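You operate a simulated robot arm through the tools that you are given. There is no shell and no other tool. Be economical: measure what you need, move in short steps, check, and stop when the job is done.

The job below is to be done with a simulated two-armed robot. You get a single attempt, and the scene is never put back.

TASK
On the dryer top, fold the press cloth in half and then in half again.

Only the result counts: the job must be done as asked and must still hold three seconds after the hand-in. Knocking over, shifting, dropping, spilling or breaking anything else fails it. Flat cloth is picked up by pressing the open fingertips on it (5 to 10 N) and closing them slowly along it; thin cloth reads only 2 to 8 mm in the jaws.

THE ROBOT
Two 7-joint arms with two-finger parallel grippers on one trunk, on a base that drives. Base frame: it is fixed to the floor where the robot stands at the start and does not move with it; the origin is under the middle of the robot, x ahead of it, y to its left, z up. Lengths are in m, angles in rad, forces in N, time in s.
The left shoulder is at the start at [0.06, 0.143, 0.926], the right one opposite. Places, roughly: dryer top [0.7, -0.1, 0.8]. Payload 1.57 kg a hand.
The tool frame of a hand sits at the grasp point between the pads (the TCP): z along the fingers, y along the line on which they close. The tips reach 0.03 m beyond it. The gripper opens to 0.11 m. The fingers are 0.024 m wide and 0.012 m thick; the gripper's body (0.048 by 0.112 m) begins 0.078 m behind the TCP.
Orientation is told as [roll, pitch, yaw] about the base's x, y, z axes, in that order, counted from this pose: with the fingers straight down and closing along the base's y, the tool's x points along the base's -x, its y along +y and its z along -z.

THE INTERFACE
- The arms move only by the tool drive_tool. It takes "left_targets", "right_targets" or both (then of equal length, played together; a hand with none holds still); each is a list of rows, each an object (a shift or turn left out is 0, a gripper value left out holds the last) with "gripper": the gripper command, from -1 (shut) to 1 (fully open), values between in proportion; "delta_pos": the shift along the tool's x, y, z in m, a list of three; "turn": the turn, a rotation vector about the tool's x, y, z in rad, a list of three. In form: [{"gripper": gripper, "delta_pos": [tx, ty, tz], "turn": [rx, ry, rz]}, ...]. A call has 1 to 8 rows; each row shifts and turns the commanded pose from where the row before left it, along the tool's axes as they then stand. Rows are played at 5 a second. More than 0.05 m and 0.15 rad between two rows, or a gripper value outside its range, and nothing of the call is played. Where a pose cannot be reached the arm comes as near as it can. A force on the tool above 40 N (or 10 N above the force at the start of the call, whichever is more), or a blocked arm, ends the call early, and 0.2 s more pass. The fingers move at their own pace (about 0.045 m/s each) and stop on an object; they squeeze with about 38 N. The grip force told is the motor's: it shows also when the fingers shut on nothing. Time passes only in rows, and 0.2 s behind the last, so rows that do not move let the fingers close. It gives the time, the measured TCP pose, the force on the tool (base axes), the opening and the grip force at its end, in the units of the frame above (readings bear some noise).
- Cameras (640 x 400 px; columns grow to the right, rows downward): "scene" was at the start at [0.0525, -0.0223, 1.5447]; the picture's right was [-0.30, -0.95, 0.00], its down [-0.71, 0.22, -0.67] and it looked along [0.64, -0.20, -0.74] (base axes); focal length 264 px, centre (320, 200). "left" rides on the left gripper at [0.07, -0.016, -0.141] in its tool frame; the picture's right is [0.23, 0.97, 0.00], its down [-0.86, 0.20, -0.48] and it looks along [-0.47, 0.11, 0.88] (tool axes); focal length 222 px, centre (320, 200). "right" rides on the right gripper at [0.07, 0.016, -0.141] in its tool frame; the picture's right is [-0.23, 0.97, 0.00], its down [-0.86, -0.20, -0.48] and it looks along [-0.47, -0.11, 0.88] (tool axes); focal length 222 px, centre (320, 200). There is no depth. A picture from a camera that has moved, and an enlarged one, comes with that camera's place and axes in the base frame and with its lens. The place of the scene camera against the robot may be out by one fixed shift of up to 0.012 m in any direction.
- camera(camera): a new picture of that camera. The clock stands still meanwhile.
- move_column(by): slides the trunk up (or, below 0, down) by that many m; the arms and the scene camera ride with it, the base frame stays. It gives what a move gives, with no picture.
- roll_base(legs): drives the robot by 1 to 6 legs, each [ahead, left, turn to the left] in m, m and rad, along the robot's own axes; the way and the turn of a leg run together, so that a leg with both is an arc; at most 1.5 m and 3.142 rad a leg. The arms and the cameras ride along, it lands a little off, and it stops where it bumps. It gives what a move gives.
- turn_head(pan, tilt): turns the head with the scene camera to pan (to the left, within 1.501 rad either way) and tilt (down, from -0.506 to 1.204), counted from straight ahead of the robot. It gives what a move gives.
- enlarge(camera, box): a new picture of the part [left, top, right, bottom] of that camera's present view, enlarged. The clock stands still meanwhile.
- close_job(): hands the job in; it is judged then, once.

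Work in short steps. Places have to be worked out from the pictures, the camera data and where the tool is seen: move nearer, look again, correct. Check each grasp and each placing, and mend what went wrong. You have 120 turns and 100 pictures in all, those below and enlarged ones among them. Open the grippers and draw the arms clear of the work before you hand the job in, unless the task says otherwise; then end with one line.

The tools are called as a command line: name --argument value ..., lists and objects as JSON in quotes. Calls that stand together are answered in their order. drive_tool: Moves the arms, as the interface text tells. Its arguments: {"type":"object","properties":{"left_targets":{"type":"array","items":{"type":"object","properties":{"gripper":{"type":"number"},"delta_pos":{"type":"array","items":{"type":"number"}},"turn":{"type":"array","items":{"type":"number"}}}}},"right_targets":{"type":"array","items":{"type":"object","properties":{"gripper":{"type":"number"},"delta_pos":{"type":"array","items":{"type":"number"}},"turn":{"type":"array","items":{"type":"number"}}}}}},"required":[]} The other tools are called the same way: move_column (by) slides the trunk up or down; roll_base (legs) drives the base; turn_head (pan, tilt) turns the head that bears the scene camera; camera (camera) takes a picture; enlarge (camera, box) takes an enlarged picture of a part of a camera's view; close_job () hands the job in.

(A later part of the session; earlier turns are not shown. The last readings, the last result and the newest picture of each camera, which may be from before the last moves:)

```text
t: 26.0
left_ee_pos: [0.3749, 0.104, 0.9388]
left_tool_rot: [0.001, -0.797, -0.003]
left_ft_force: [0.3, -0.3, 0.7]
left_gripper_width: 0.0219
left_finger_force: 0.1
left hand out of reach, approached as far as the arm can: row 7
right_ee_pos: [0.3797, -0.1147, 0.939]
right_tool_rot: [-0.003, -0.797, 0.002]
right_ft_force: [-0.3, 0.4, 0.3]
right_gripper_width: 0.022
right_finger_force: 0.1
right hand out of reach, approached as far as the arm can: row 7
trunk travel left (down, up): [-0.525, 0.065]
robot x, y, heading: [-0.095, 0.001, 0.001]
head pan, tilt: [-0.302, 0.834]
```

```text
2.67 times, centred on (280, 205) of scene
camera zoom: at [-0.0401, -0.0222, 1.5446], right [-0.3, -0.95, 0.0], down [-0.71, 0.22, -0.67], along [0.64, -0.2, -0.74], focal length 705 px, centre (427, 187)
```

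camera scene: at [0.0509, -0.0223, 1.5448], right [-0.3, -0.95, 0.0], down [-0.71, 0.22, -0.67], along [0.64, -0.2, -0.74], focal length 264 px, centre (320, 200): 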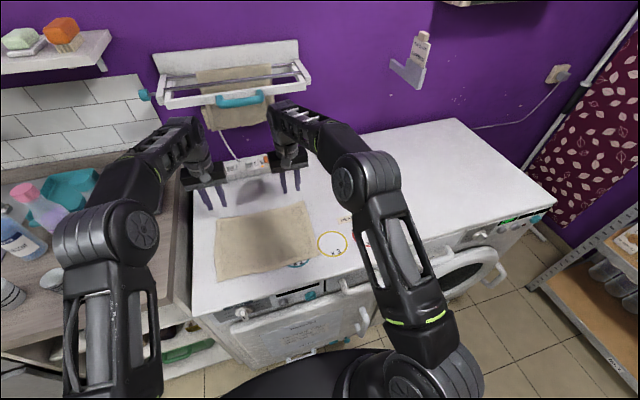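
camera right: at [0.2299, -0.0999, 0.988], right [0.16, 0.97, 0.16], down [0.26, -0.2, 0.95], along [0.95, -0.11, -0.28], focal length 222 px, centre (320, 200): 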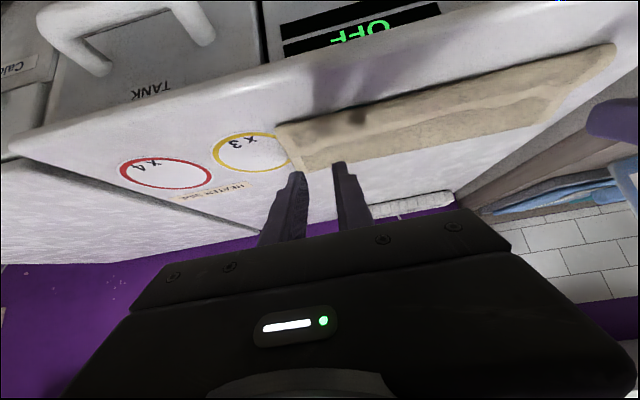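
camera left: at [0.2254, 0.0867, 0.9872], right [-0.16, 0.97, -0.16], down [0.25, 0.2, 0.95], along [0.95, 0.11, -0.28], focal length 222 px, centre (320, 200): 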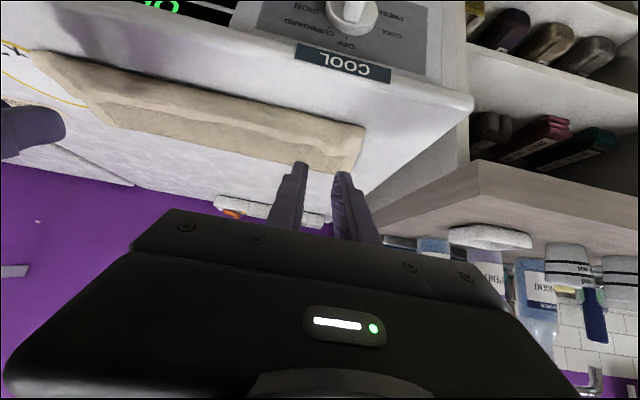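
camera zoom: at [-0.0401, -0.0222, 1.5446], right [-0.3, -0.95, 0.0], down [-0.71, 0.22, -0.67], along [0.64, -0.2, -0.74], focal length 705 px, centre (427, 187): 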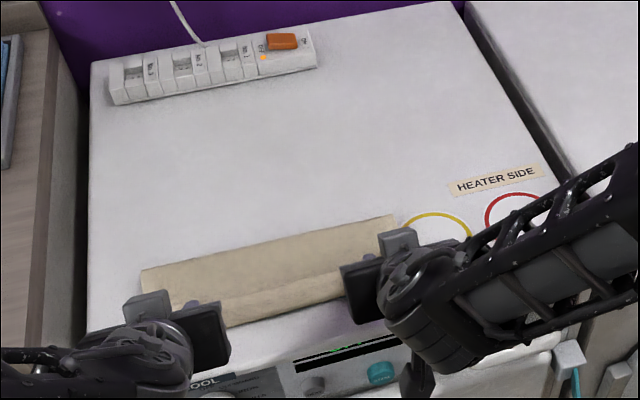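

First fold looks flat. I'll lift and straighten the hands, spread them outward, and look from above.

drive_tool --left_targets '[{"delta_pos": [-0.0287, 0, -0.0279]}, {"delta_pos": [-0.02, 0.02, -0.02], "turn": [0, 0.14, 0]}, {"delta_pos": [-0.02, 0.02, -0.02], "turn": [0, 0.14, 0]}, {"delta_pos": [0, 0.03, -0.01], "turn": [0, 0.14, 0]}, {"delta_pos": [0, 0.03, 0], "turn": [0, 0.14, 0]}, {"delta_pos": [0, 0.02, 0], "turn": [0, 0.14, 0]}, {"delta_pos": [0, 0, 0], "turn": [0, 0.1, 0]}, {}]' --right_targets '[{"delta_pos": [-0.0287, 0, -0.0279]}, {"delta_pos": [-0.02, -0.02, -0.02], "turn": [0, 0.14, 0]}, {"delta_pos": [-0.02, -0.02, -0.02], "turn": [0, 0.14, 0]}, {"delta_pos": [0, -0.03, -0.01], "turn": [0, 0.14, 0]}, {"delta_pos": [0, -0.03, 0], "turn": [0, 0.14, 0]}, {"delta_pos": [0, -0.02, 0], "turn": [0, 0.14, 0]}, {"delta_pos": [0, 0, 0], "turn": [0, 0.1, 0]}, {}]'

enlarge --camera "scene" --box '[160, 130, 400, 280]'

camera --camera "left"

camera --camera "right"

```text
t: 27.8
left_ee_pos: [0.3729, 0.2226, 1.0432]
left_tool_rot: [0.0, 0.0, 0.001]
left_ft_force: [-0.5, -0.8, 0.2]
left_gripper_width: 0.022
left_finger_force: 0.0
right_ee_pos: [0.378, -0.2358, 1.0429]
right_tool_rot: [0.0, 0.002, 0.0]
right_ft_force: [-0.6, 0.6, 0.7]
right_gripper_width: 0.0224
right_finger_force: 0.2
trunk travel left (down, up): [-0.525, 0.065]
robot x, y, heading: [-0.0905, -0.0025, 0.001]
head pan, tilt: [-0.302, 0.834]
```

```text
2.67 times, centred on (280, 205) of scene
camera zoom: at [-0.0412, -0.0222, 1.5447], right [-0.3, -0.95, 0.0], down [-0.71, 0.22, -0.67], along [0.64, -0.2, -0.74], focal length 705 px, centre (427, 187)
```

zoom: 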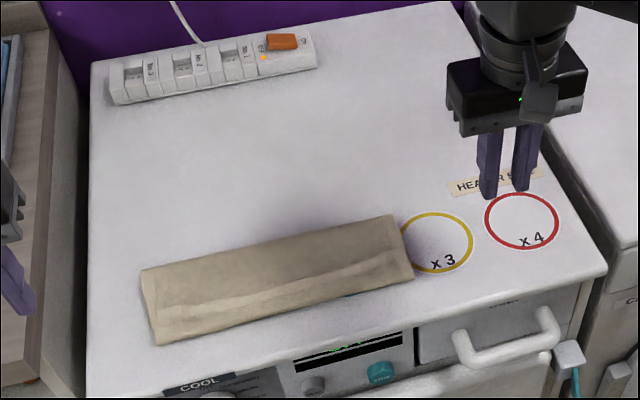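

```text
64 pictures are left
camera left: at [0.3031, 0.2062, 1.1842], right [-0.23, 0.97, 0.0], down [0.86, 0.2, 0.48], along [0.47, 0.11, -0.88], focal length 222 px, centre (320, 200)
```

left: 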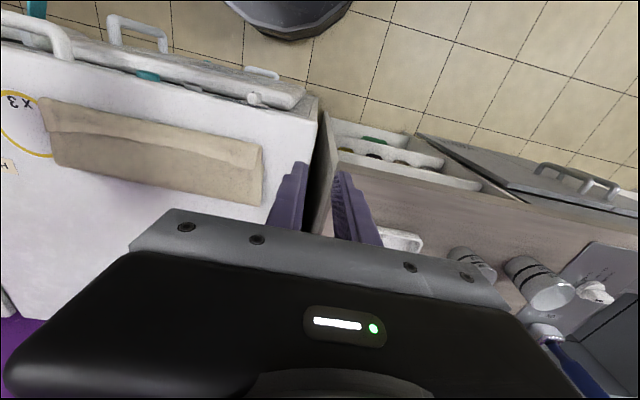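

```text
63 pictures are left
camera right: at [0.3083, -0.2209, 1.1861], right [0.23, 0.97, 0.0], down [0.86, -0.2, 0.48], along [0.46, -0.11, -0.88], focal length 222 px, centre (320, 200)
```

right: 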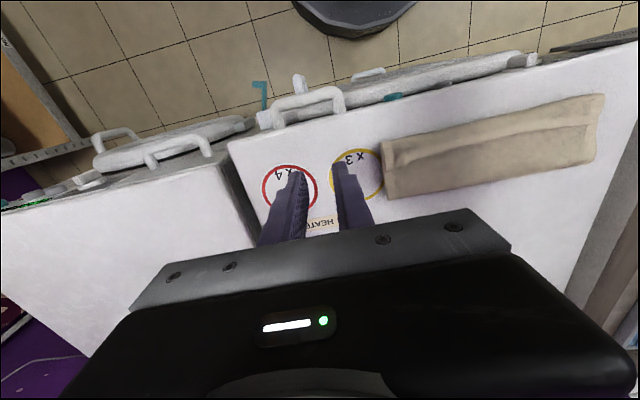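

The first fold looks good, but I'll check whether the line across it is a ridge or the upper hem falling short.

enlarge --camera "scene" --box '[206, 200, 326, 275]'

enlarge --camera "right" --box '[370, 80, 610, 230]'

```text
5.33 times, centred on (266, 238) of scene
camera zoom: at [-0.0412, -0.0222, 1.5447], right [-0.3, -0.95, 0.0], down [-0.71, 0.22, -0.67], along [0.64, -0.2, -0.74], focal length 1410 px, centre (608, 0)
```

zoom: 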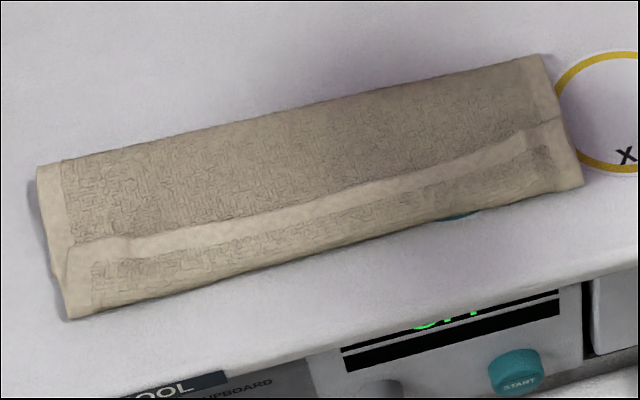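

```text
2.67 times, centred on (490, 155) of right
camera zoom: at [0.3083, -0.2209, 1.1861], right [0.23, 0.97, 0.0], down [0.86, -0.2, 0.48], along [0.46, -0.11, -0.88], focal length 592 px, centre (-133, 320)
```

zoom: 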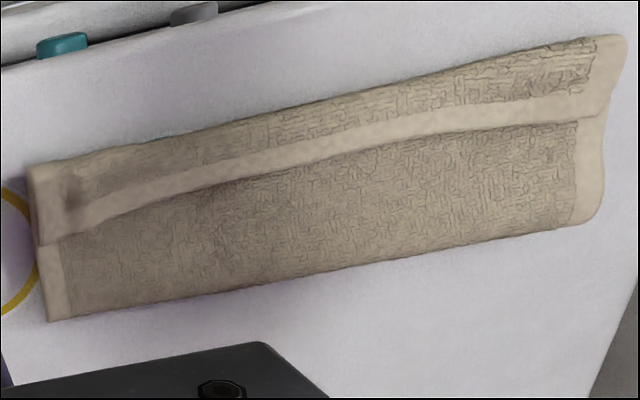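

The light band is the hem turned back on top of itself — the front edge is a bulge fold, not the hem. I'll go over it with both hands to inspect and then re-grip the hem to lay it out toward me.

drive_tool --left_targets '[{"delta_pos": [-0.0223, -0.0275, 0.03]}, {"delta_pos": [-0.0223, -0.0275, 0.03]}, {"delta_pos": [-0.0223, -0.0275, 0.03]}, {"delta_pos": [-0.0223, -0.0275, 0.03]}, {}]' --right_targets '[{"delta_pos": [-0.021, 0.029, 0.03]}, {"delta_pos": [-0.021, 0.029, 0.03]}, {"delta_pos": [-0.021, 0.029, 0.03]}, {"delta_pos": [-0.021, 0.029, 0.03]}, {}]'

camera --camera "left"

camera --camera "right"

```text
t: 29.0
left_ee_pos: [0.4612, 0.1112, 0.9252]
left_tool_rot: [0.0, -0.002, 0.001]
left_ft_force: [0.2, 0.6, -0.2]
left_gripper_width: 0.0221
left_finger_force: 0.1
right_ee_pos: [0.4609, -0.1164, 0.9238]
right_tool_rot: [0.0, -0.001, 0.0]
right_ft_force: [0.0, 0.3, 0.6]
right_gripper_width: 0.022
right_finger_force: 0.0
trunk travel left (down, up): [-0.525, 0.065]
robot x, y, heading: [-0.092, 0.0007, -0.004]
head pan, tilt: [-0.302, 0.834]
```

```text
60 pictures are left
camera left: at [0.3915, 0.095, 1.0643], right [-0.23, 0.97, 0.0], down [0.85, 0.2, 0.48], along [0.47, 0.11, -0.88], focal length 222 px, centre (320, 200)
```

left: 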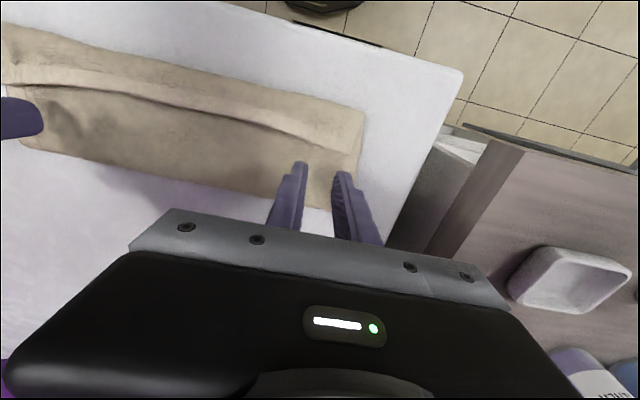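

```text
59 pictures are left
camera right: at [0.391, -0.1013, 1.0664], right [0.23, 0.97, 0.0], down [0.86, -0.2, 0.48], along [0.47, -0.11, -0.88], focal length 222 px, centre (320, 200)
```

right: 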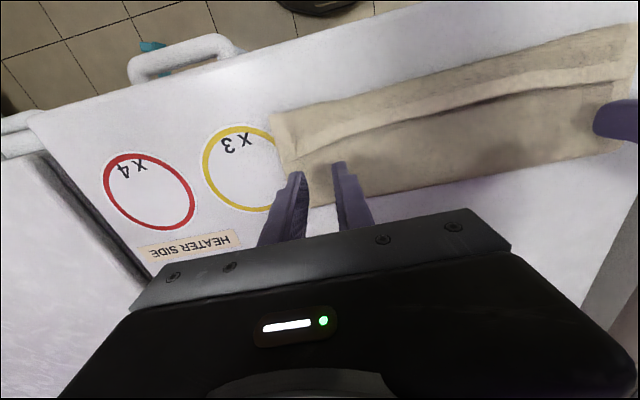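

Confirmed: hem edges at x≈0.436 (left) / 0.448 (right) facing away, front at 0.406, far fold at 0.512; slack bulged forward because the earlier arc was clipped. I'll re-grip the hem, lift back to the apex and redo the lowering with the base now placed well.

drive_tool --left_targets '[{"delta_pos": [0.0165, 0, 0.01], "gripper": -0.5}, {"delta_pos": [0.0165, 0, 0.01]}, {}]' --right_targets '[{"delta_pos": [0.01, -0.003, 0.01], "gripper": -0.5}, {"delta_pos": [0.011, 0, 0.01]}, {}]'

camera --camera "left"

camera --camera "right"

```text
t: 29.8
left_ee_pos: [0.4302, 0.1114, 0.9035]
left_tool_rot: [-0.002, -0.001, 0.0]
left_ft_force: [-0.4, 0.4, 0.2]
left_gripper_width: 0.0274
left_finger_force: 0.0
right_ee_pos: [0.4401, -0.1204, 0.9048]
right_tool_rot: [-0.001, 0.001, 0.001]
right_ft_force: [0.0, 0.3, -0.2]
right_gripper_width: 0.0276
right_finger_force: 0.0
trunk travel left (down, up): [-0.525, 0.065]
robot x, y, heading: [-0.0894, 0.0007, 0.002]
head pan, tilt: [-0.302, 0.834]
```

```text
58 pictures are left
camera left: at [0.3599, 0.0946, 1.0439], right [-0.23, 0.97, 0.0], down [0.85, 0.2, 0.48], along [0.47, 0.11, -0.88], focal length 222 px, centre (320, 200)
```

left: 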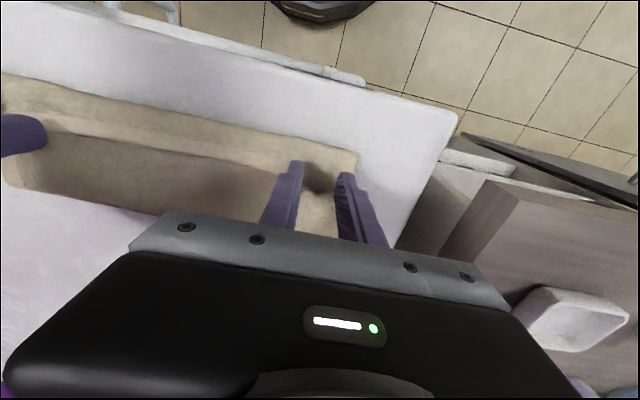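

```text
57 pictures are left
camera right: at [0.3705, -0.106, 1.0456], right [0.23, 0.97, 0.0], down [0.86, -0.2, 0.48], along [0.47, -0.11, -0.88], focal length 222 px, centre (320, 200)
```

right: 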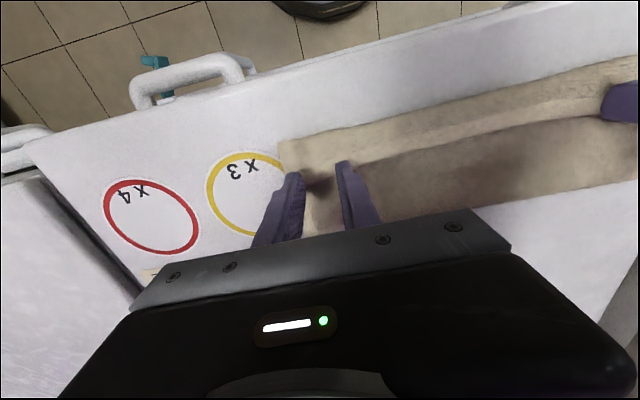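

enlarge --camera "left" --box '[240, 120, 400, 220]'

enlarge --camera "right" --box '[240, 120, 400, 220]'

```text
4.00 times, centred on (320, 170) of left
camera zoom: at [0.3599, 0.0946, 1.0439], right [-0.23, 0.97, 0.0], down [0.85, 0.2, 0.48], along [0.47, 0.11, -0.88], focal length 888 px, centre (320, 320)
```

zoom: 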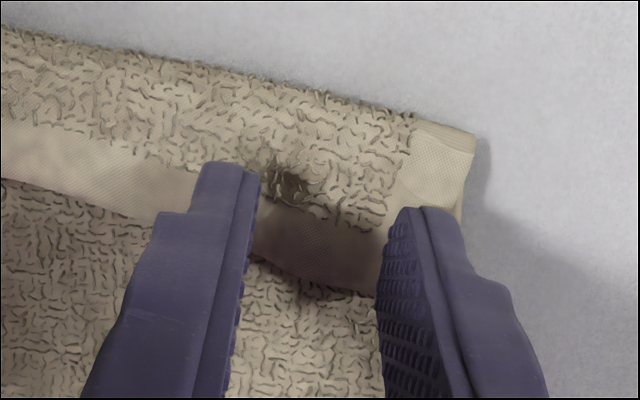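

```text
4.00 times, centred on (320, 170) of right
camera zoom: at [0.3705, -0.106, 1.0456], right [0.23, 0.97, 0.0], down [0.86, -0.2, 0.48], along [0.47, -0.11, -0.88], focal length 888 px, centre (320, 320)
```

zoom: 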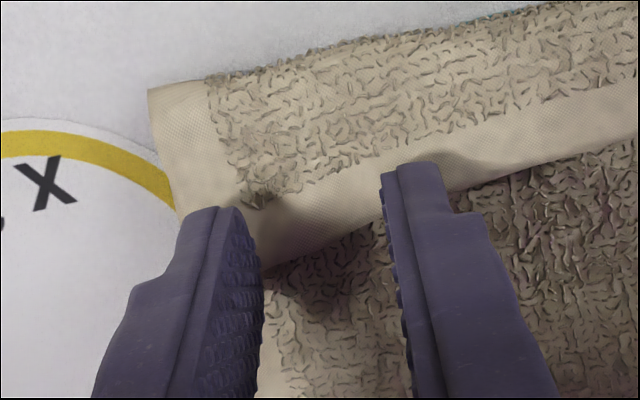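

Hem at x≈0.449 on both. Shift left hand 8 mm forward, and descend in steps to contact.

drive_tool --left_targets '[{"delta_pos": [-0.008, 0, 0]}, {"delta_pos": [0, 0, 0.007]}, {}]' --right_targets '[{"delta_pos": [0.002, 0, 0]}, {"delta_pos": [0, 0, 0.008]}, {}]'

drive_tool --left_targets '[{"delta_pos": [0, 0, 0.003]}, {}]' --right_targets '[{"delta_pos": [0, 0, 0.003]}, {}]'

```text
t: 30.6
left_ee_pos: [0.4381, 0.112, 0.8964]
left_tool_rot: [0.001, -0.001, 0.0]
left_ft_force: [-0.5, -0.5, -0.4]
left_gripper_width: 0.0273
left_finger_force: 0.0
right_ee_pos: [0.4379, -0.1218, 0.8959]
right_tool_rot: [0.002, 0.003, 0.002]
right_ft_force: [0.0, -0.6, -0.1]
right_gripper_width: 0.0275
right_finger_force: 0.0
trunk travel left (down, up): [-0.525, 0.065]
robot x, y, heading: [-0.0925, 0.0053, -0.001]
head pan, tilt: [-0.302, 0.834]
```

```text
t: 31.2
left_ee_pos: [0.4379, 0.113, 0.8941]
left_tool_rot: [0.001, 0.0, 0.0]
left_ft_force: [-0.1, 0.2, 0.5]
left_gripper_width: 0.0275
left_finger_force: 0.1
right_ee_pos: [0.4391, -0.1212, 0.8926]
right_tool_rot: [0.0, 0.003, 0.0]
right_ft_force: [-0.1, 0.5, 0.2]
right_gripper_width: 0.0276
right_finger_force: 0.1
trunk travel left (down, up): [-0.525, 0.065]
robot x, y, heading: [-0.0918, -0.0029, 0.004]
head pan, tilt: [-0.302, 0.834]
```

Continue down.

drive_tool --left_targets '[{"delta_pos": [0, 0, 0.003]}, {}]' --right_targets '[{"delta_pos": [0, 0, 0.002]}, {}]'

drive_tool --left_targets '[{"delta_pos": [0, 0, 0.002]}, {}]' --right_targets '[{"delta_pos": [0, 0, 0.002]}, {}]'

```text
t: 31.8
left_ee_pos: [0.4381, 0.113, 0.891]
left_tool_rot: [0.0, 0.0, 0.0]
left_ft_force: [0.4, 0.2, 0.3]
left_gripper_width: 0.0273
left_finger_force: 0.1
right_ee_pos: [0.4379, -0.1225, 0.8906]
right_tool_rot: [0.0, 0.001, 0.0]
right_ft_force: [0.1, 0.6, 2.5]
right_gripper_width: 0.0273
right_finger_force: 0.1
trunk travel left (down, up): [-0.525, 0.065]
robot x, y, heading: [-0.0912, -0.0027, 0.0]
head pan, tilt: [-0.302, 0.834]
```

```text
t: 32.4
left_ee_pos: [0.437, 0.1131, 0.8891]
left_tool_rot: [0.001, -0.003, 0.0]
left_ft_force: [1.1, -0.2, 2.2]
left_gripper_width: 0.0277
left_finger_force: 0.0
right_ee_pos: [0.438, -0.1218, 0.89]
right_tool_rot: [-0.001, -0.001, 0.001]
right_ft_force: [1.2, 0.5, 4.2]
right_gripper_width: 0.0271
right_finger_force: 0.0
trunk travel left (down, up): [-0.525, 0.065]
robot x, y, heading: [-0.09, -0.001, 0.0]
head pan, tilt: [-0.302, 0.834]
```

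Light contact. Press to ~5–6 N and close slowly.

drive_tool --left_targets '[{"delta_pos": [0, 0, 0.0015]}, {"gripper": -0.57}, {"gripper": -0.64}, {"gripper": -0.72}, {"gripper": -0.8}, {"gripper": -0.9}, {"gripper": -1}, {}]' --right_targets '[{"delta_pos": [0, 0, 0.0006]}, {"gripper": -0.57}, {"gripper": -0.64}, {"gripper": -0.72}, {"gripper": -0.8}, {"gripper": -0.9}, {"gripper": -1}, {}]'

enlarge --camera "left" --box '[240, 100, 400, 200]'

enlarge --camera "right" --box '[240, 100, 400, 200]'

```text
t: 34.2
left_ee_pos: [0.4361, 0.1116, 0.8879]
left_tool_rot: [0.0, -0.003, -0.001]
left_ft_force: [-0.3, -6.5, 4.3]
left_gripper_width: 0.0041
left_finger_force: 24.8
right_ee_pos: [0.437, -0.1214, 0.8887]
right_tool_rot: [0.001, 0.0, 0.0]
right_ft_force: [-1.0, 5.7, 5.1]
right_gripper_width: 0.004
right_finger_force: 24.5
trunk travel left (down, up): [-0.525, 0.065]
robot x, y, heading: [-0.0934, -0.0011, -0.002]
head pan, tilt: [-0.302, 0.834]
```

```text
4.00 times, centred on (320, 150) of left
camera zoom: at [0.3667, 0.0953, 1.0287], right [-0.23, 0.97, 0.0], down [0.85, 0.2, 0.48], along [0.47, 0.11, -0.88], focal length 888 px, centre (320, 400)
```

zoom: 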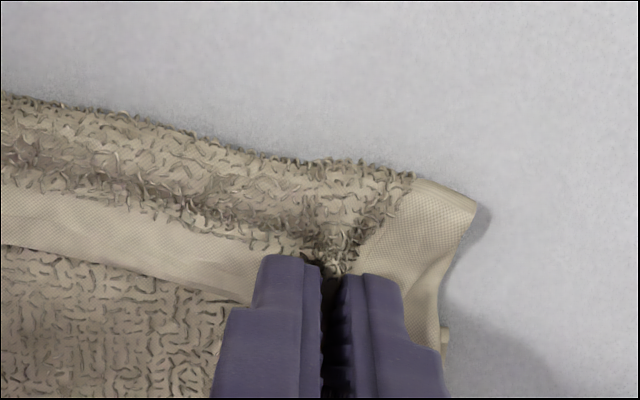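

```text
4.00 times, centred on (320, 150) of right
camera zoom: at [0.3682, -0.106, 1.0307], right [0.23, 0.97, 0.0], down [0.86, -0.2, 0.48], along [0.47, -0.11, -0.88], focal length 888 px, centre (320, 400)
```

zoom: 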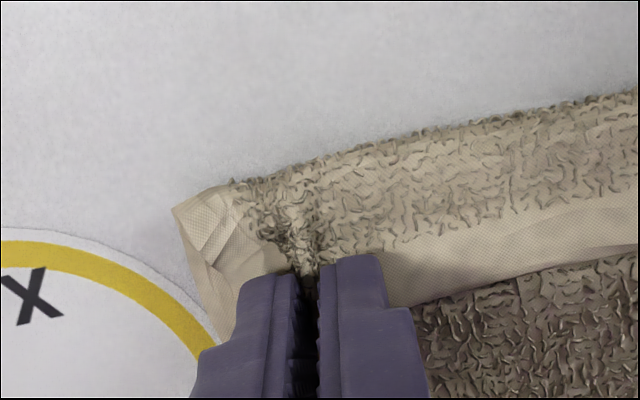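

Only the top ply (4 mm) is pinched on both sides. Lift up and forward to the apex above the wanted fold line (x≈0.541) and look.

drive_tool --left_targets '[{"delta_pos": [0, -0.001, -0.03]}, {"delta_pos": [-0.01, 0, -0.03]}, {"delta_pos": [-0.03, 0, -0.022]}, {"delta_pos": [-0.032, 0, -0.011]}, {"delta_pos": [-0.032, 0, -0.002]}, {}, {}]' --right_targets '[{"delta_pos": [0, 0.001, -0.03]}, {"delta_pos": [-0.01, 0, -0.03]}, {"delta_pos": [-0.03, 0, -0.022]}, {"delta_pos": [-0.032, 0, -0.011]}, {"delta_pos": [-0.032, 0, -0.002]}, {}, {}]'

camera --camera "left"

camera --camera "right"

enlarge --camera "scene" --box '[160, 130, 400, 280]'

```text
t: 35.8
left_ee_pos: [0.5413, 0.1115, 0.9802]
left_tool_rot: [0.001, 0.001, 0.0]
left_ft_force: [0.2, -5.4, 0.2]
left_gripper_width: 0.004
left_finger_force: 24.6
right_ee_pos: [0.5423, -0.1194, 0.9842]
right_tool_rot: [0.001, 0.001, 0.0]
right_ft_force: [0.6, 3.9, -0.5]
right_gripper_width: 0.0036
right_finger_force: 25.1
trunk travel left (down, up): [-0.525, 0.065]
robot x, y, heading: [-0.0968, 0.0001, 0.003]
head pan, tilt: [-0.302, 0.834]
```

```text
52 pictures are left
camera left: at [0.4709, 0.0955, 1.1208], right [-0.23, 0.97, 0.0], down [0.86, 0.2, 0.48], along [0.47, 0.11, -0.88], focal length 222 px, centre (320, 200)
```

left: 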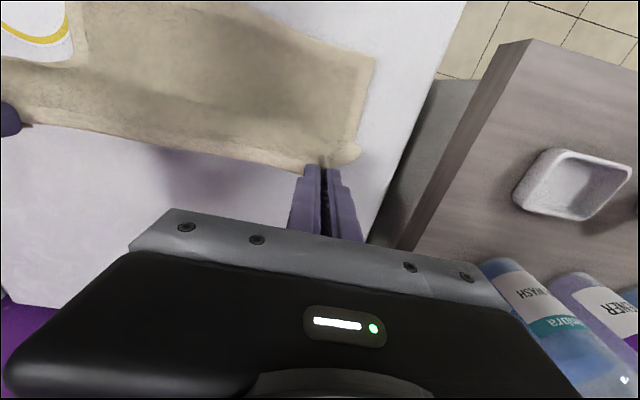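

```text
51 pictures are left
camera right: at [0.4732, -0.104, 1.1259], right [0.23, 0.97, 0.0], down [0.86, -0.2, 0.48], along [0.46, -0.11, -0.88], focal length 222 px, centre (320, 200)
```

right: 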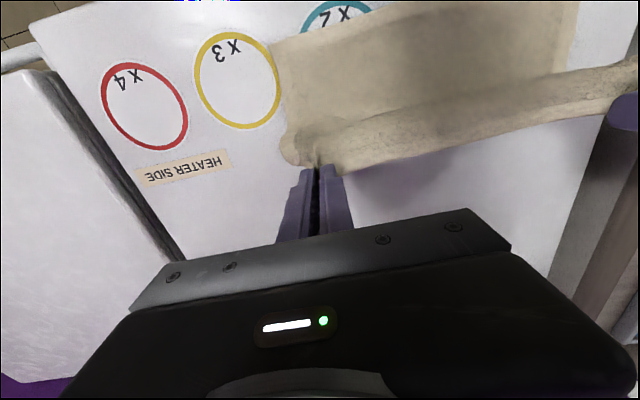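

```text
2.67 times, centred on (280, 205) of scene
camera zoom: at [-0.0398, -0.0222, 1.5446], right [-0.3, -0.95, 0.0], down [-0.71, 0.22, -0.67], along [0.64, -0.2, -0.74], focal length 705 px, centre (427, 187)
```

zoom: 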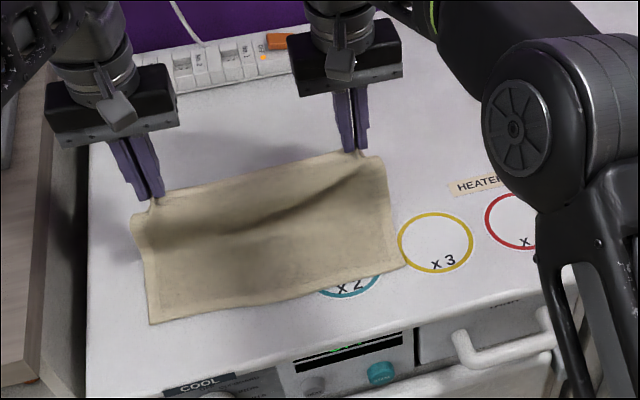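

Bottom near edge visible at x≈0.440 (left) / 0.429 (right). Now re-lower along a taut 0.10 m arc about x≈0.545, pausing between rows.

drive_tool --left_targets '[{"delta_pos": [0.0316, 0, 0.0023], "turn": [0, -0.13, 0]}, {}, {"delta_pos": [0.036, 0, 0.0136], "turn": [0, -0.13, 0]}, {}, {"delta_pos": [0.026, 0, 0.0143], "turn": [0, -0.13, 0]}, {}, {"delta_pos": [0.0238, 0, 0.0171], "turn": [0, -0.13, 0]}, {}]' --right_targets '[{"delta_pos": [0.0376, 0, 0.0035], "turn": [0, -0.13, 0]}, {}, {"delta_pos": [0.036, 0, 0.0136], "turn": [0, -0.13, 0]}, {}, {"delta_pos": [0.026, 0, 0.0143], "turn": [0, -0.13, 0]}, {}, {"delta_pos": [0.0238, 0, 0.0171], "turn": [0, -0.13, 0]}, {}]'

camera --camera "left"

camera --camera "right"

```text
t: 37.6
left_ee_pos: [0.437, 0.1111, 0.9171]
left_tool_rot: [-0.001, -0.519, -0.002]
left_ft_force: [0.3, -4.6, -0.3]
left_gripper_width: 0.0034
left_finger_force: 24.9
right_ee_pos: [0.436, -0.1196, 0.9161]
right_tool_rot: [0.0, -0.518, 0.001]
right_ft_force: [0.0, 4.0, -0.3]
right_gripper_width: 0.0037
right_finger_force: 24.3
trunk travel left (down, up): [-0.525, 0.065]
robot x, y, heading: [-0.0923, 0.0009, 0.004]
head pan, tilt: [-0.302, 0.834]
```

```text
49 pictures are left
camera left: at [0.3068, 0.095, 1.0028], right [-0.2, 0.97, -0.11], down [0.5, 0.2, 0.84], along [0.84, 0.11, -0.53], focal length 222 px, centre (320, 200)
```

left: 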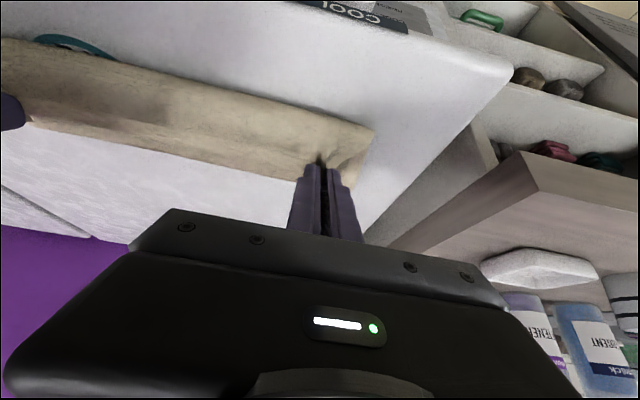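

```text
48 pictures are left
camera right: at [0.3047, -0.1045, 1.0036], right [0.2, 0.97, 0.11], down [0.51, -0.2, 0.84], along [0.84, -0.11, -0.53], focal length 222 px, centre (320, 200)
```

right: 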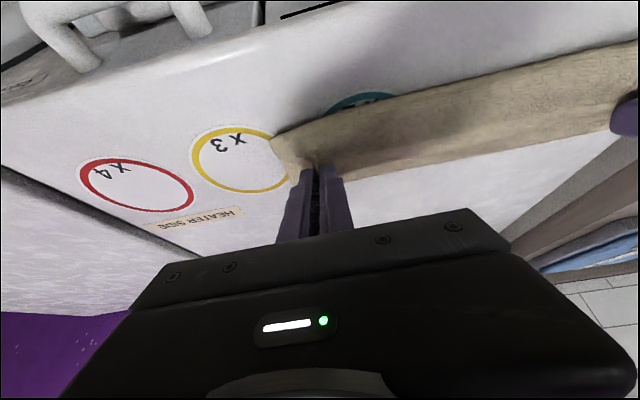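

enlarge --camera "left" --box '[200, 80, 400, 205]'

enlarge --camera "right" --box '[240, 80, 440, 205]'

```text
3.20 times, centred on (300, 142) of left
camera zoom: at [0.3068, 0.095, 1.0028], right [-0.2, 0.97, -0.11], down [0.5, 0.2, 0.84], along [0.84, 0.11, -0.53], focal length 711 px, centre (384, 384)
```

zoom: 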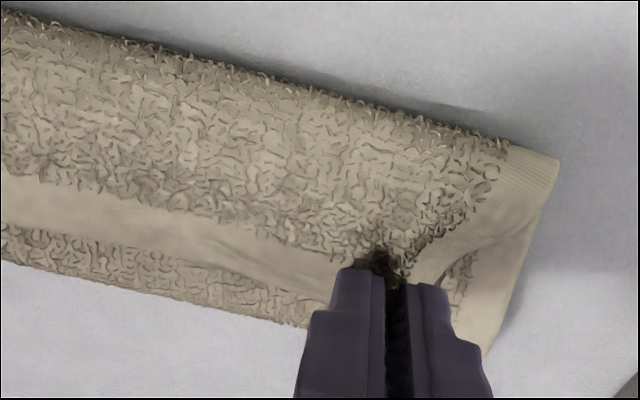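

```text
3.20 times, centred on (340, 142) of right
camera zoom: at [0.3047, -0.1045, 1.0036], right [0.2, 0.97, 0.11], down [0.51, -0.2, 0.84], along [0.84, -0.11, -0.53], focal length 711 px, centre (256, 384)
```

zoom: 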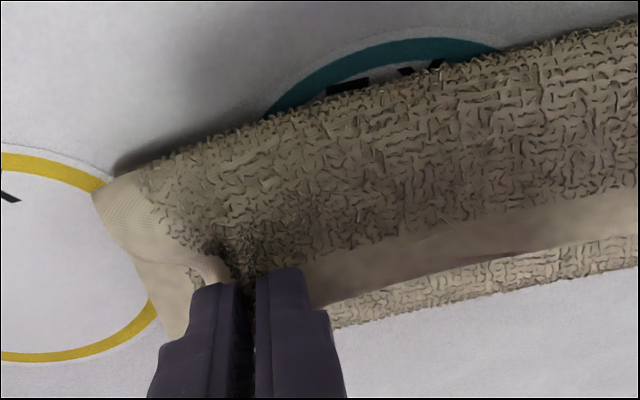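

Slack is again bulging toward me because the fingers weren't tilted enough for the cloth to leave the jaws freely. I'll lift back up and forward, tilting to ~70° so the hem lies the right way.

drive_tool --left_targets '[{"delta_pos": [-0.0279, 0, -0.0277], "turn": [0, -0.1, 0]}, {"delta_pos": [-0.036, 0, -0.0029], "turn": [0, -0.1, 0]}, {"delta_pos": [-0.0273, 0, 0.0181], "turn": [0, -0.12, 0]}, {"delta_pos": [-0.0145, 0, 0.0309], "turn": [0, -0.12, 0]}, {"delta_pos": [-0.0026, 0, 0.0264], "turn": [0, -0.12, 0]}, {"delta_pos": [0.0074, 0, 0.0249], "turn": [0, -0.12, 0]}, {}]' --right_targets '[{"delta_pos": [-0.0279, 0, -0.0277], "turn": [0, -0.1, 0]}, {"delta_pos": [-0.036, 0, -0.0029], "turn": [0, -0.1, 0]}, {"delta_pos": [-0.0273, 0, 0.0181], "turn": [0, -0.12, 0]}, {"delta_pos": [-0.0145, 0, 0.0309], "turn": [0, -0.12, 0]}, {"delta_pos": [-0.0026, 0, 0.0264], "turn": [0, -0.12, 0]}, {"delta_pos": [0.0074, 0, 0.0249], "turn": [0, -0.12, 0]}, {}]'

camera --camera "left"

enlarge --camera "scene" --box '[160, 130, 400, 280]'

```text
t: 39.2
left_ee_pos: [0.5817, 0.1099, 0.9405]
left_tool_rot: [-0.004, -1.202, 0.001]
left_ft_force: [-0.3, -2.4, 0.2]
left_gripper_width: 0.0035
left_finger_force: 24.6
right_ee_pos: [0.5782, -0.1191, 0.9392]
right_tool_rot: [0.003, -1.204, 0.0]
right_ft_force: [-0.2, 2.6, 1.0]
right_gripper_width: 0.004
right_finger_force: 24.4
trunk travel left (down, up): [-0.525, 0.065]
robot x, y, heading: [-0.0936, 0.0024, 0.003]
head pan, tilt: [-0.302, 0.834]
```

```text
45 pictures are left
camera left: at [0.4251, 0.0935, 0.9254], right [-0.08, 0.97, -0.21], down [-0.14, 0.2, 0.97], along [0.99, 0.11, 0.12], focal length 222 px, centre (320, 200)
```

left: 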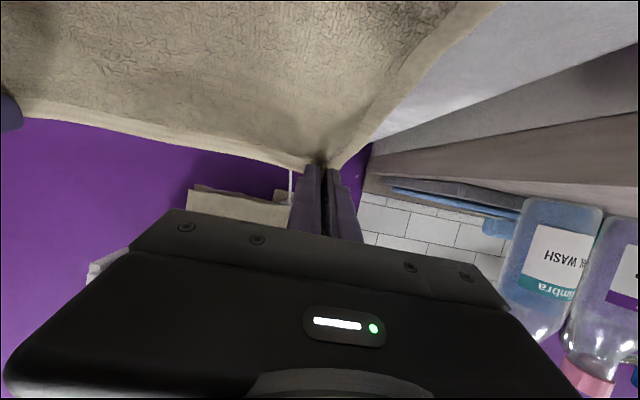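

```text
2.67 times, centred on (280, 205) of scene
camera zoom: at [-0.0414, -0.022, 1.5448], right [-0.3, -0.95, 0.0], down [-0.71, 0.22, -0.67], along [0.64, -0.2, -0.74], focal length 705 px, centre (427, 187)
```

zoom: 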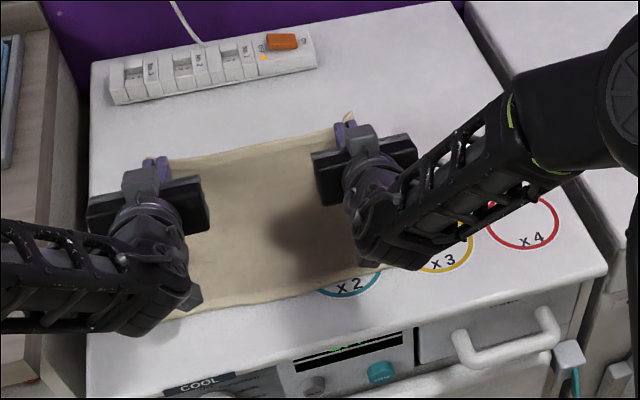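

Excellent — the cloth now leaves the jaws smoothly. Raise 2 cm and roll the base back 6 cm so the hands can finish the arc within reach.

drive_tool --left_targets '[{"delta_pos": [-0.0186, 0, -0.0072]}, {}]' --right_targets '[{"delta_pos": [-0.0196, 0, -0.0052]}, {}]'

roll_base --legs '[[-0.06, 0, 0]]'

camera --camera "left"

camera --camera "right"

```text
t: 39.8
left_ee_pos: [0.582, 0.1089, 0.9603]
left_tool_rot: [0.001, -1.201, -0.003]
left_ft_force: [-1.3, -2.9, 0.1]
left_gripper_width: 0.0032
left_finger_force: 24.8
right_ee_pos: [0.5807, -0.1206, 0.961]
right_tool_rot: [0.0, -1.2, 0.001]
right_ft_force: [-0.3, 2.7, -0.2]
right_gripper_width: 0.0038
right_finger_force: 24.4
trunk travel left (down, up): [-0.525, 0.065]
robot x, y, heading: [-0.0943, -0.0009, 0.001]
head pan, tilt: [-0.302, 0.834]
```

```text
t: 40.8
left_ee_pos: [0.5221, 0.1092, 0.9617]
left_tool_rot: [0.002, -1.202, -0.002]
left_ft_force: [0.3, -3.8, 0.0]
left_gripper_width: 0.0035
left_finger_force: 24.1
right_ee_pos: [0.5206, -0.1206, 0.9623]
right_tool_rot: [0.0, -1.201, 0.002]
right_ft_force: [-0.6, 3.8, 0.3]
right_gripper_width: 0.0037
right_finger_force: 24.6
trunk travel left (down, up): [-0.525, 0.065]
robot x, y, heading: [-0.1529, 0.0037, -0.002]
head pan, tilt: [-0.302, 0.834]
```

```text
43 pictures are left
camera left: at [0.3648, 0.0934, 0.9469], right [-0.08, 0.97, -0.21], down [-0.14, 0.2, 0.97], along [0.99, 0.11, 0.12], focal length 222 px, centre (320, 200)
```

left: 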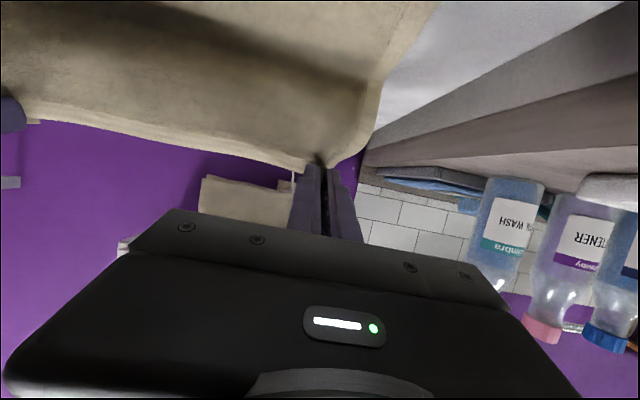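

```text
42 pictures are left
camera right: at [0.3633, -0.1049, 0.9479], right [0.08, 0.97, 0.21], down [-0.14, -0.2, 0.97], along [0.99, -0.11, 0.12], focal length 222 px, centre (320, 200)
```

right: 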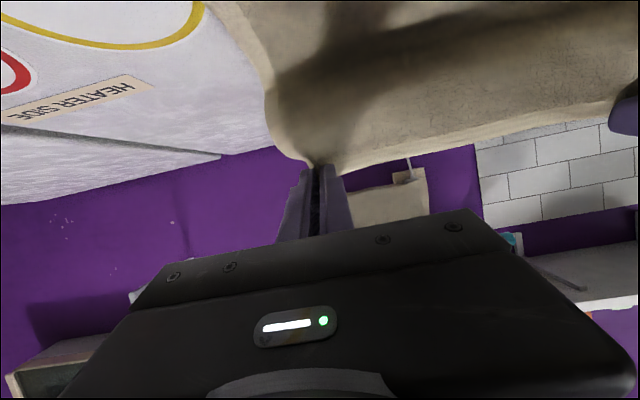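

Cloth hangs straight with the fold around the right place. Continue the arc down at constant 70° tilt, with pauses.

drive_tool --left_targets '[{"delta_pos": [0.0045, 0, -0.0337]}, {}, {"delta_pos": [0.0217, 0, -0.0227]}, {}, {"delta_pos": [0.0262, 0, -0.0139]}, {}, {"delta_pos": [0.0256, 0, -0.0062]}, {}]' --right_targets '[{"delta_pos": [0.0045, 0, -0.0337]}, {}, {"delta_pos": [0.0217, 0, -0.0227]}, {}, {"delta_pos": [0.0262, 0, -0.0139]}, {}, {"delta_pos": [0.0256, 0, -0.0062]}, {}]'

camera --camera "left"

camera --camera "right"

enlarge --camera "scene" --box '[190, 160, 350, 260]'

```text
t: 42.6
left_ee_pos: [0.4216, 0.1087, 0.9159]
left_tool_rot: [0.001, -1.201, -0.001]
left_ft_force: [0.5, -1.7, -0.1]
left_gripper_width: 0.003
left_finger_force: 24.9
right_ee_pos: [0.4225, -0.1181, 0.9143]
right_tool_rot: [0.001, -1.199, 0.002]
right_ft_force: [-0.3, 1.7, 1.0]
right_gripper_width: 0.0035
right_finger_force: 24.8
trunk travel left (down, up): [-0.525, 0.065]
robot x, y, heading: [-0.1524, 0.0011, 0.003]
head pan, tilt: [-0.302, 0.834]
```

```text
41 pictures are left
camera left: at [0.2658, 0.0932, 0.901], right [-0.08, 0.97, -0.21], down [-0.14, 0.2, 0.97], along [0.99, 0.11, 0.12], focal length 222 px, centre (320, 200)
```

left: 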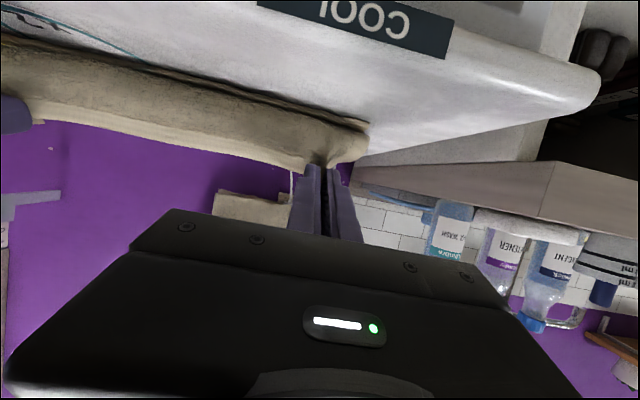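

```text
40 pictures are left
camera right: at [0.2655, -0.1028, 0.9015], right [0.08, 0.97, 0.21], down [-0.14, -0.2, 0.97], along [0.99, -0.11, 0.12], focal length 222 px, centre (320, 200)
```

right: 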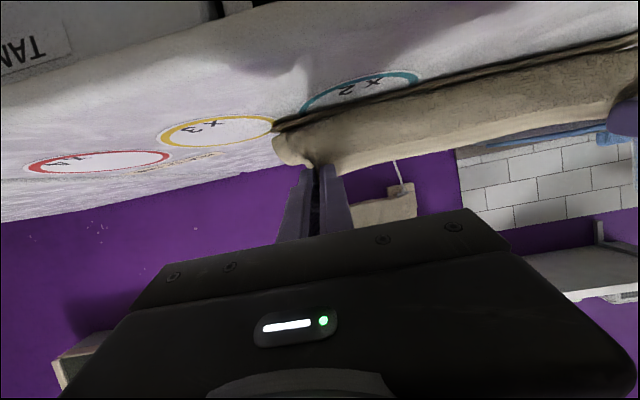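

```text
4.00 times, centred on (270, 210) of scene
camera zoom: at [-0.1001, -0.0222, 1.5447], right [-0.3, -0.95, 0.0], down [-0.71, 0.22, -0.67], along [0.64, -0.2, -0.74], focal length 1057 px, centre (520, 160)
```

zoom: 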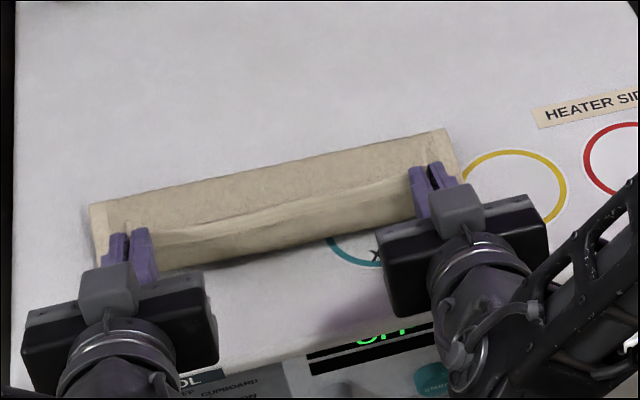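

Fold line is now at x≈0.545 as wanted. Lower the hem the rest of the way.

drive_tool --left_targets '[{"delta_pos": [0.0208, 0, 0.0016]}, {}, {"delta_pos": [0.0134, 0, 0.0042]}, {}]' --right_targets '[{"delta_pos": [0.0208, 0, 0.0016]}, {}, {"delta_pos": [0.0134, 0, 0.0042]}, {}]'

enlarge --camera "left" --box '[200, 80, 400, 205]'

enlarge --camera "right" --box '[240, 80, 440, 205]'

```text
t: 43.6
left_ee_pos: [0.4154, 0.1092, 0.8834]
left_tool_rot: [0.0, -1.201, -0.003]
left_ft_force: [-0.2, -1.8, 0.3]
left_gripper_width: 0.0037
left_finger_force: 24.4
right_ee_pos: [0.4146, -0.119, 0.8831]
right_tool_rot: [0.0, -1.201, 0.001]
right_ft_force: [0.9, 2.2, 1.8]
right_gripper_width: 0.0037
right_finger_force: 24.8
trunk travel left (down, up): [-0.525, 0.065]
robot x, y, heading: [-0.1567, 0.0012, -0.002]
head pan, tilt: [-0.302, 0.834]
```

```text
3.20 times, centred on (300, 142) of left
camera zoom: at [0.2589, 0.0932, 0.8679], right [-0.08, 0.97, -0.21], down [-0.14, 0.2, 0.97], along [0.99, 0.11, 0.12], focal length 711 px, centre (384, 384)
```

zoom: 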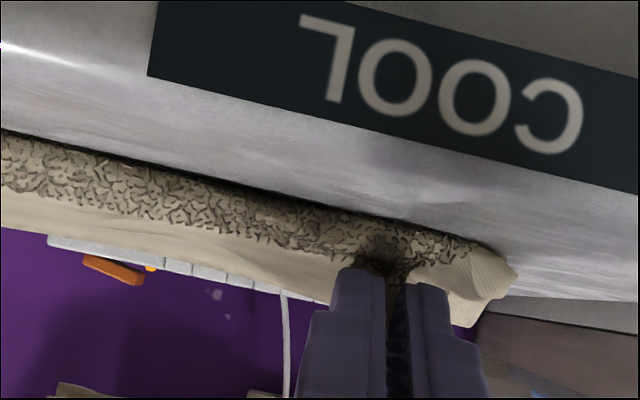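

```text
3.20 times, centred on (340, 142) of right
camera zoom: at [0.2581, -0.1034, 0.8688], right [0.08, 0.97, 0.21], down [-0.14, -0.2, 0.97], along [0.99, -0.11, 0.12], focal length 711 px, centre (256, 384)
```

zoom: 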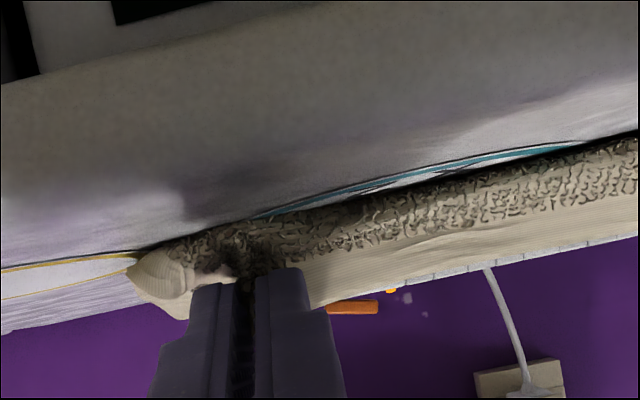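

Only a small forward bulge remains. Tilt a little more, pull back ~1 cm to tension the top layer, then lower.

drive_tool --left_targets '[{"delta_pos": [0.0018, 0, -0.0047], "turn": [0, -0.1, 0]}, {"delta_pos": [0.0018, 0, -0.0047], "turn": [0, -0.1, 0]}, {"delta_pos": [0.006, 0, 0.001]}, {"delta_pos": [0.006, 0, 0.001]}, {}]' --right_targets '[{"delta_pos": [0.0018, 0, -0.0047], "turn": [0, -0.1, 0]}, {"delta_pos": [0.0018, 0, -0.0047], "turn": [0, -0.1, 0]}, {"delta_pos": [0.006, 0, 0.001]}, {"delta_pos": [0.006, 0, 0.001]}, {}]'

enlarge --camera "scene" --box '[190, 160, 350, 260]'

enlarge --camera "left" --box '[200, 80, 400, 205]'

```text
t: 44.8
left_ee_pos: [0.4254, 0.1047, 0.8849]
left_tool_rot: [0.013, -1.397, -0.01]
left_ft_force: [0.1, -0.2, -0.7]
left_gripper_width: 0.0034
left_finger_force: 24.5
left hand out of reach, approached as far as the arm can: row 2, 3, 4
right_ee_pos: [0.4227, -0.1048, 0.8862]
right_tool_rot: [-0.01, -1.394, 0.009]
right_ft_force: [0.0, 0.5, 0.2]
right_gripper_width: 0.0039
right_finger_force: 24.5
right hand out of reach, approached as far as the arm can: row 2, 3, 4
trunk travel left (down, up): [-0.525, 0.065]
robot x, y, heading: [-0.152, 0.0018, -0.001]
head pan, tilt: [-0.302, 0.834]
```

```text
4.00 times, centred on (270, 210) of scene
camera zoom: at [-0.0998, -0.0223, 1.5447], right [-0.3, -0.95, 0.0], down [-0.71, 0.22, -0.67], along [0.64, -0.2, -0.74], focal length 1057 px, centre (520, 160)
```

zoom: 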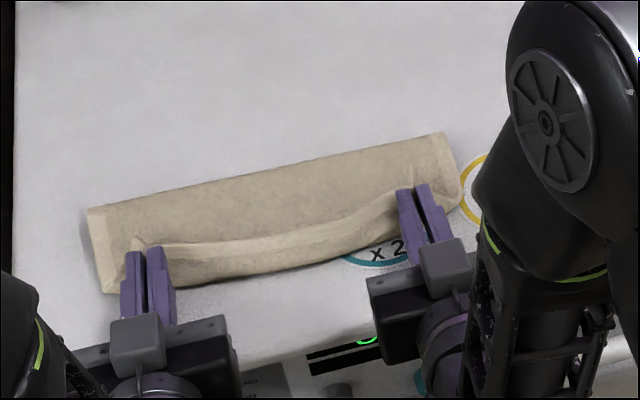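

```text
3.20 times, centred on (300, 142) of left
camera zoom: at [0.2737, 0.0887, 0.8396], right [-0.04, 0.97, -0.22], down [-0.32, 0.2, 0.93], along [0.95, 0.11, 0.31], focal length 711 px, centre (384, 384)
```

zoom: 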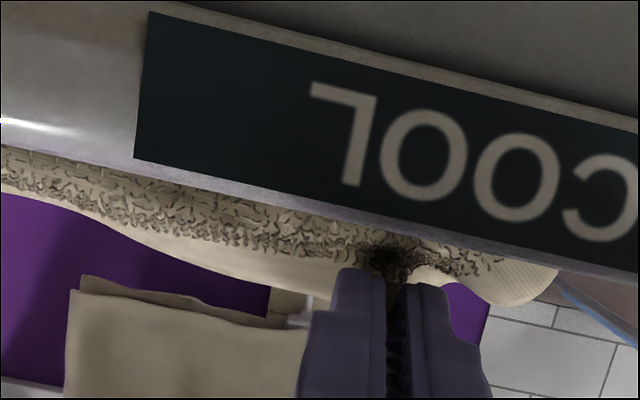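

Reach-limited again; I'll move the hands forward and back out to width, then roll the base back to take up the slack.

drive_tool --left_targets '[{"delta_pos": [-0.0025, 0.002, 0.0125]}, {"delta_pos": [-0.0025, 0.002, 0.0125]}, {}]' --right_targets '[{"delta_pos": [-0.0025, -0.0065, 0.0137]}, {"delta_pos": [-0.0025, -0.0065, 0.0137]}, {}]'

roll_base --legs '[[-0.047, 0, 0]]'

drive_tool --left_targets '[{"delta_pos": [0.005, 0, 0.0008]}, {"delta_pos": [0.005, 0, 0.0008]}, {}]' --right_targets '[{"delta_pos": [0.005, 0, 0.0008]}, {"delta_pos": [0.005, 0, 0.0008]}, {}]'

enlarge --camera "scene" --box '[190, 150, 350, 250]'

enlarge --camera "left" --box '[200, 80, 400, 205]'

```text
t: 45.6
left_ee_pos: [0.4494, 0.1055, 0.8861]
left_tool_rot: [0.02, -1.4, -0.014]
left_ft_force: [0.6, 0.1, 0.2]
left_gripper_width: 0.0034
left_finger_force: 24.4
right_ee_pos: [0.4503, -0.1056, 0.8888]
right_tool_rot: [-0.016, -1.397, 0.011]
right_ft_force: [0.2, 0.1, 0.6]
right_gripper_width: 0.0036
right_finger_force: 24.9
right hand out of reach, approached as far as the arm can: row 1, 2
trunk travel left (down, up): [-0.525, 0.065]
robot x, y, heading: [-0.1525, -0.0023, 0.002]
head pan, tilt: [-0.302, 0.834]
```

```text
t: 46.5
left_ee_pos: [0.3999, 0.1062, 0.887]
left_tool_rot: [0.02, -1.403, -0.014]
left_ft_force: [0.3, 0.6, 0.7]
left_gripper_width: 0.0035
left_finger_force: 24.8
right_ee_pos: [0.4013, -0.1063, 0.8905]
right_tool_rot: [-0.017, -1.399, 0.01]
right_ft_force: [-0.7, -0.6, 0.2]
right_gripper_width: 0.0036
right_finger_force: 25.1
trunk travel left (down, up): [-0.525, 0.065]
robot x, y, heading: [-0.2034, 0.0029, 0.001]
head pan, tilt: [-0.302, 0.834]
```

```text
t: 47.3
left_ee_pos: [0.4025, 0.1053, 0.8762]
left_tool_rot: [0.026, -1.4, -0.014]
left_ft_force: [0.6, 0.1, 0.5]
left_gripper_width: 0.0033
left_finger_force: 24.3
right_ee_pos: [0.4033, -0.1051, 0.8805]
right_tool_rot: [-0.023, -1.398, 0.012]
right_ft_force: [0.5, 0.3, 0.8]
right_gripper_width: 0.0038
right_finger_force: 24.3
trunk travel left (down, up): [-0.525, 0.065]
robot x, y, heading: [-0.1999, -0.0021, 0.003]
head pan, tilt: [-0.302, 0.834]
```

```text
4.00 times, centred on (270, 200) of scene
camera zoom: at [-0.1477, -0.0222, 1.5447], right [-0.3, -0.95, 0.0], down [-0.71, 0.22, -0.67], along [0.64, -0.2, -0.74], focal length 1057 px, centre (520, 200)
```

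zoom: 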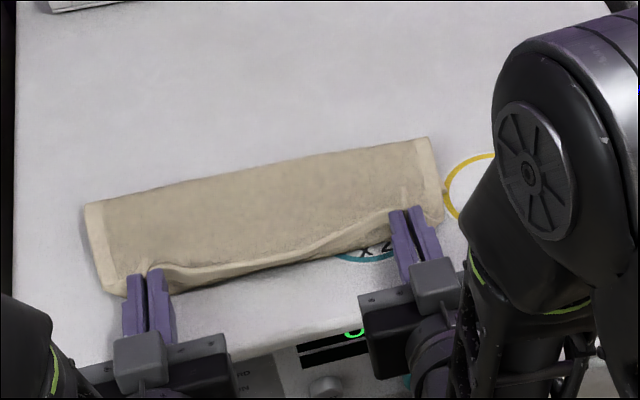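

```text
3.20 times, centred on (300, 142) of left
camera zoom: at [0.2513, 0.0875, 0.8302], right [-0.05, 0.97, -0.22], down [-0.33, 0.19, 0.92], along [0.94, 0.12, 0.31], focal length 711 px, centre (384, 384)
```

zoom: 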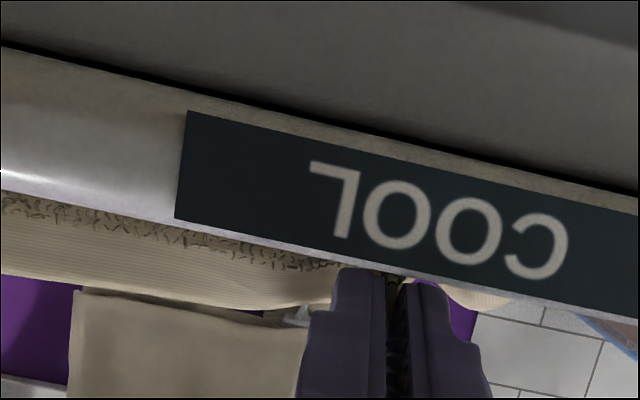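

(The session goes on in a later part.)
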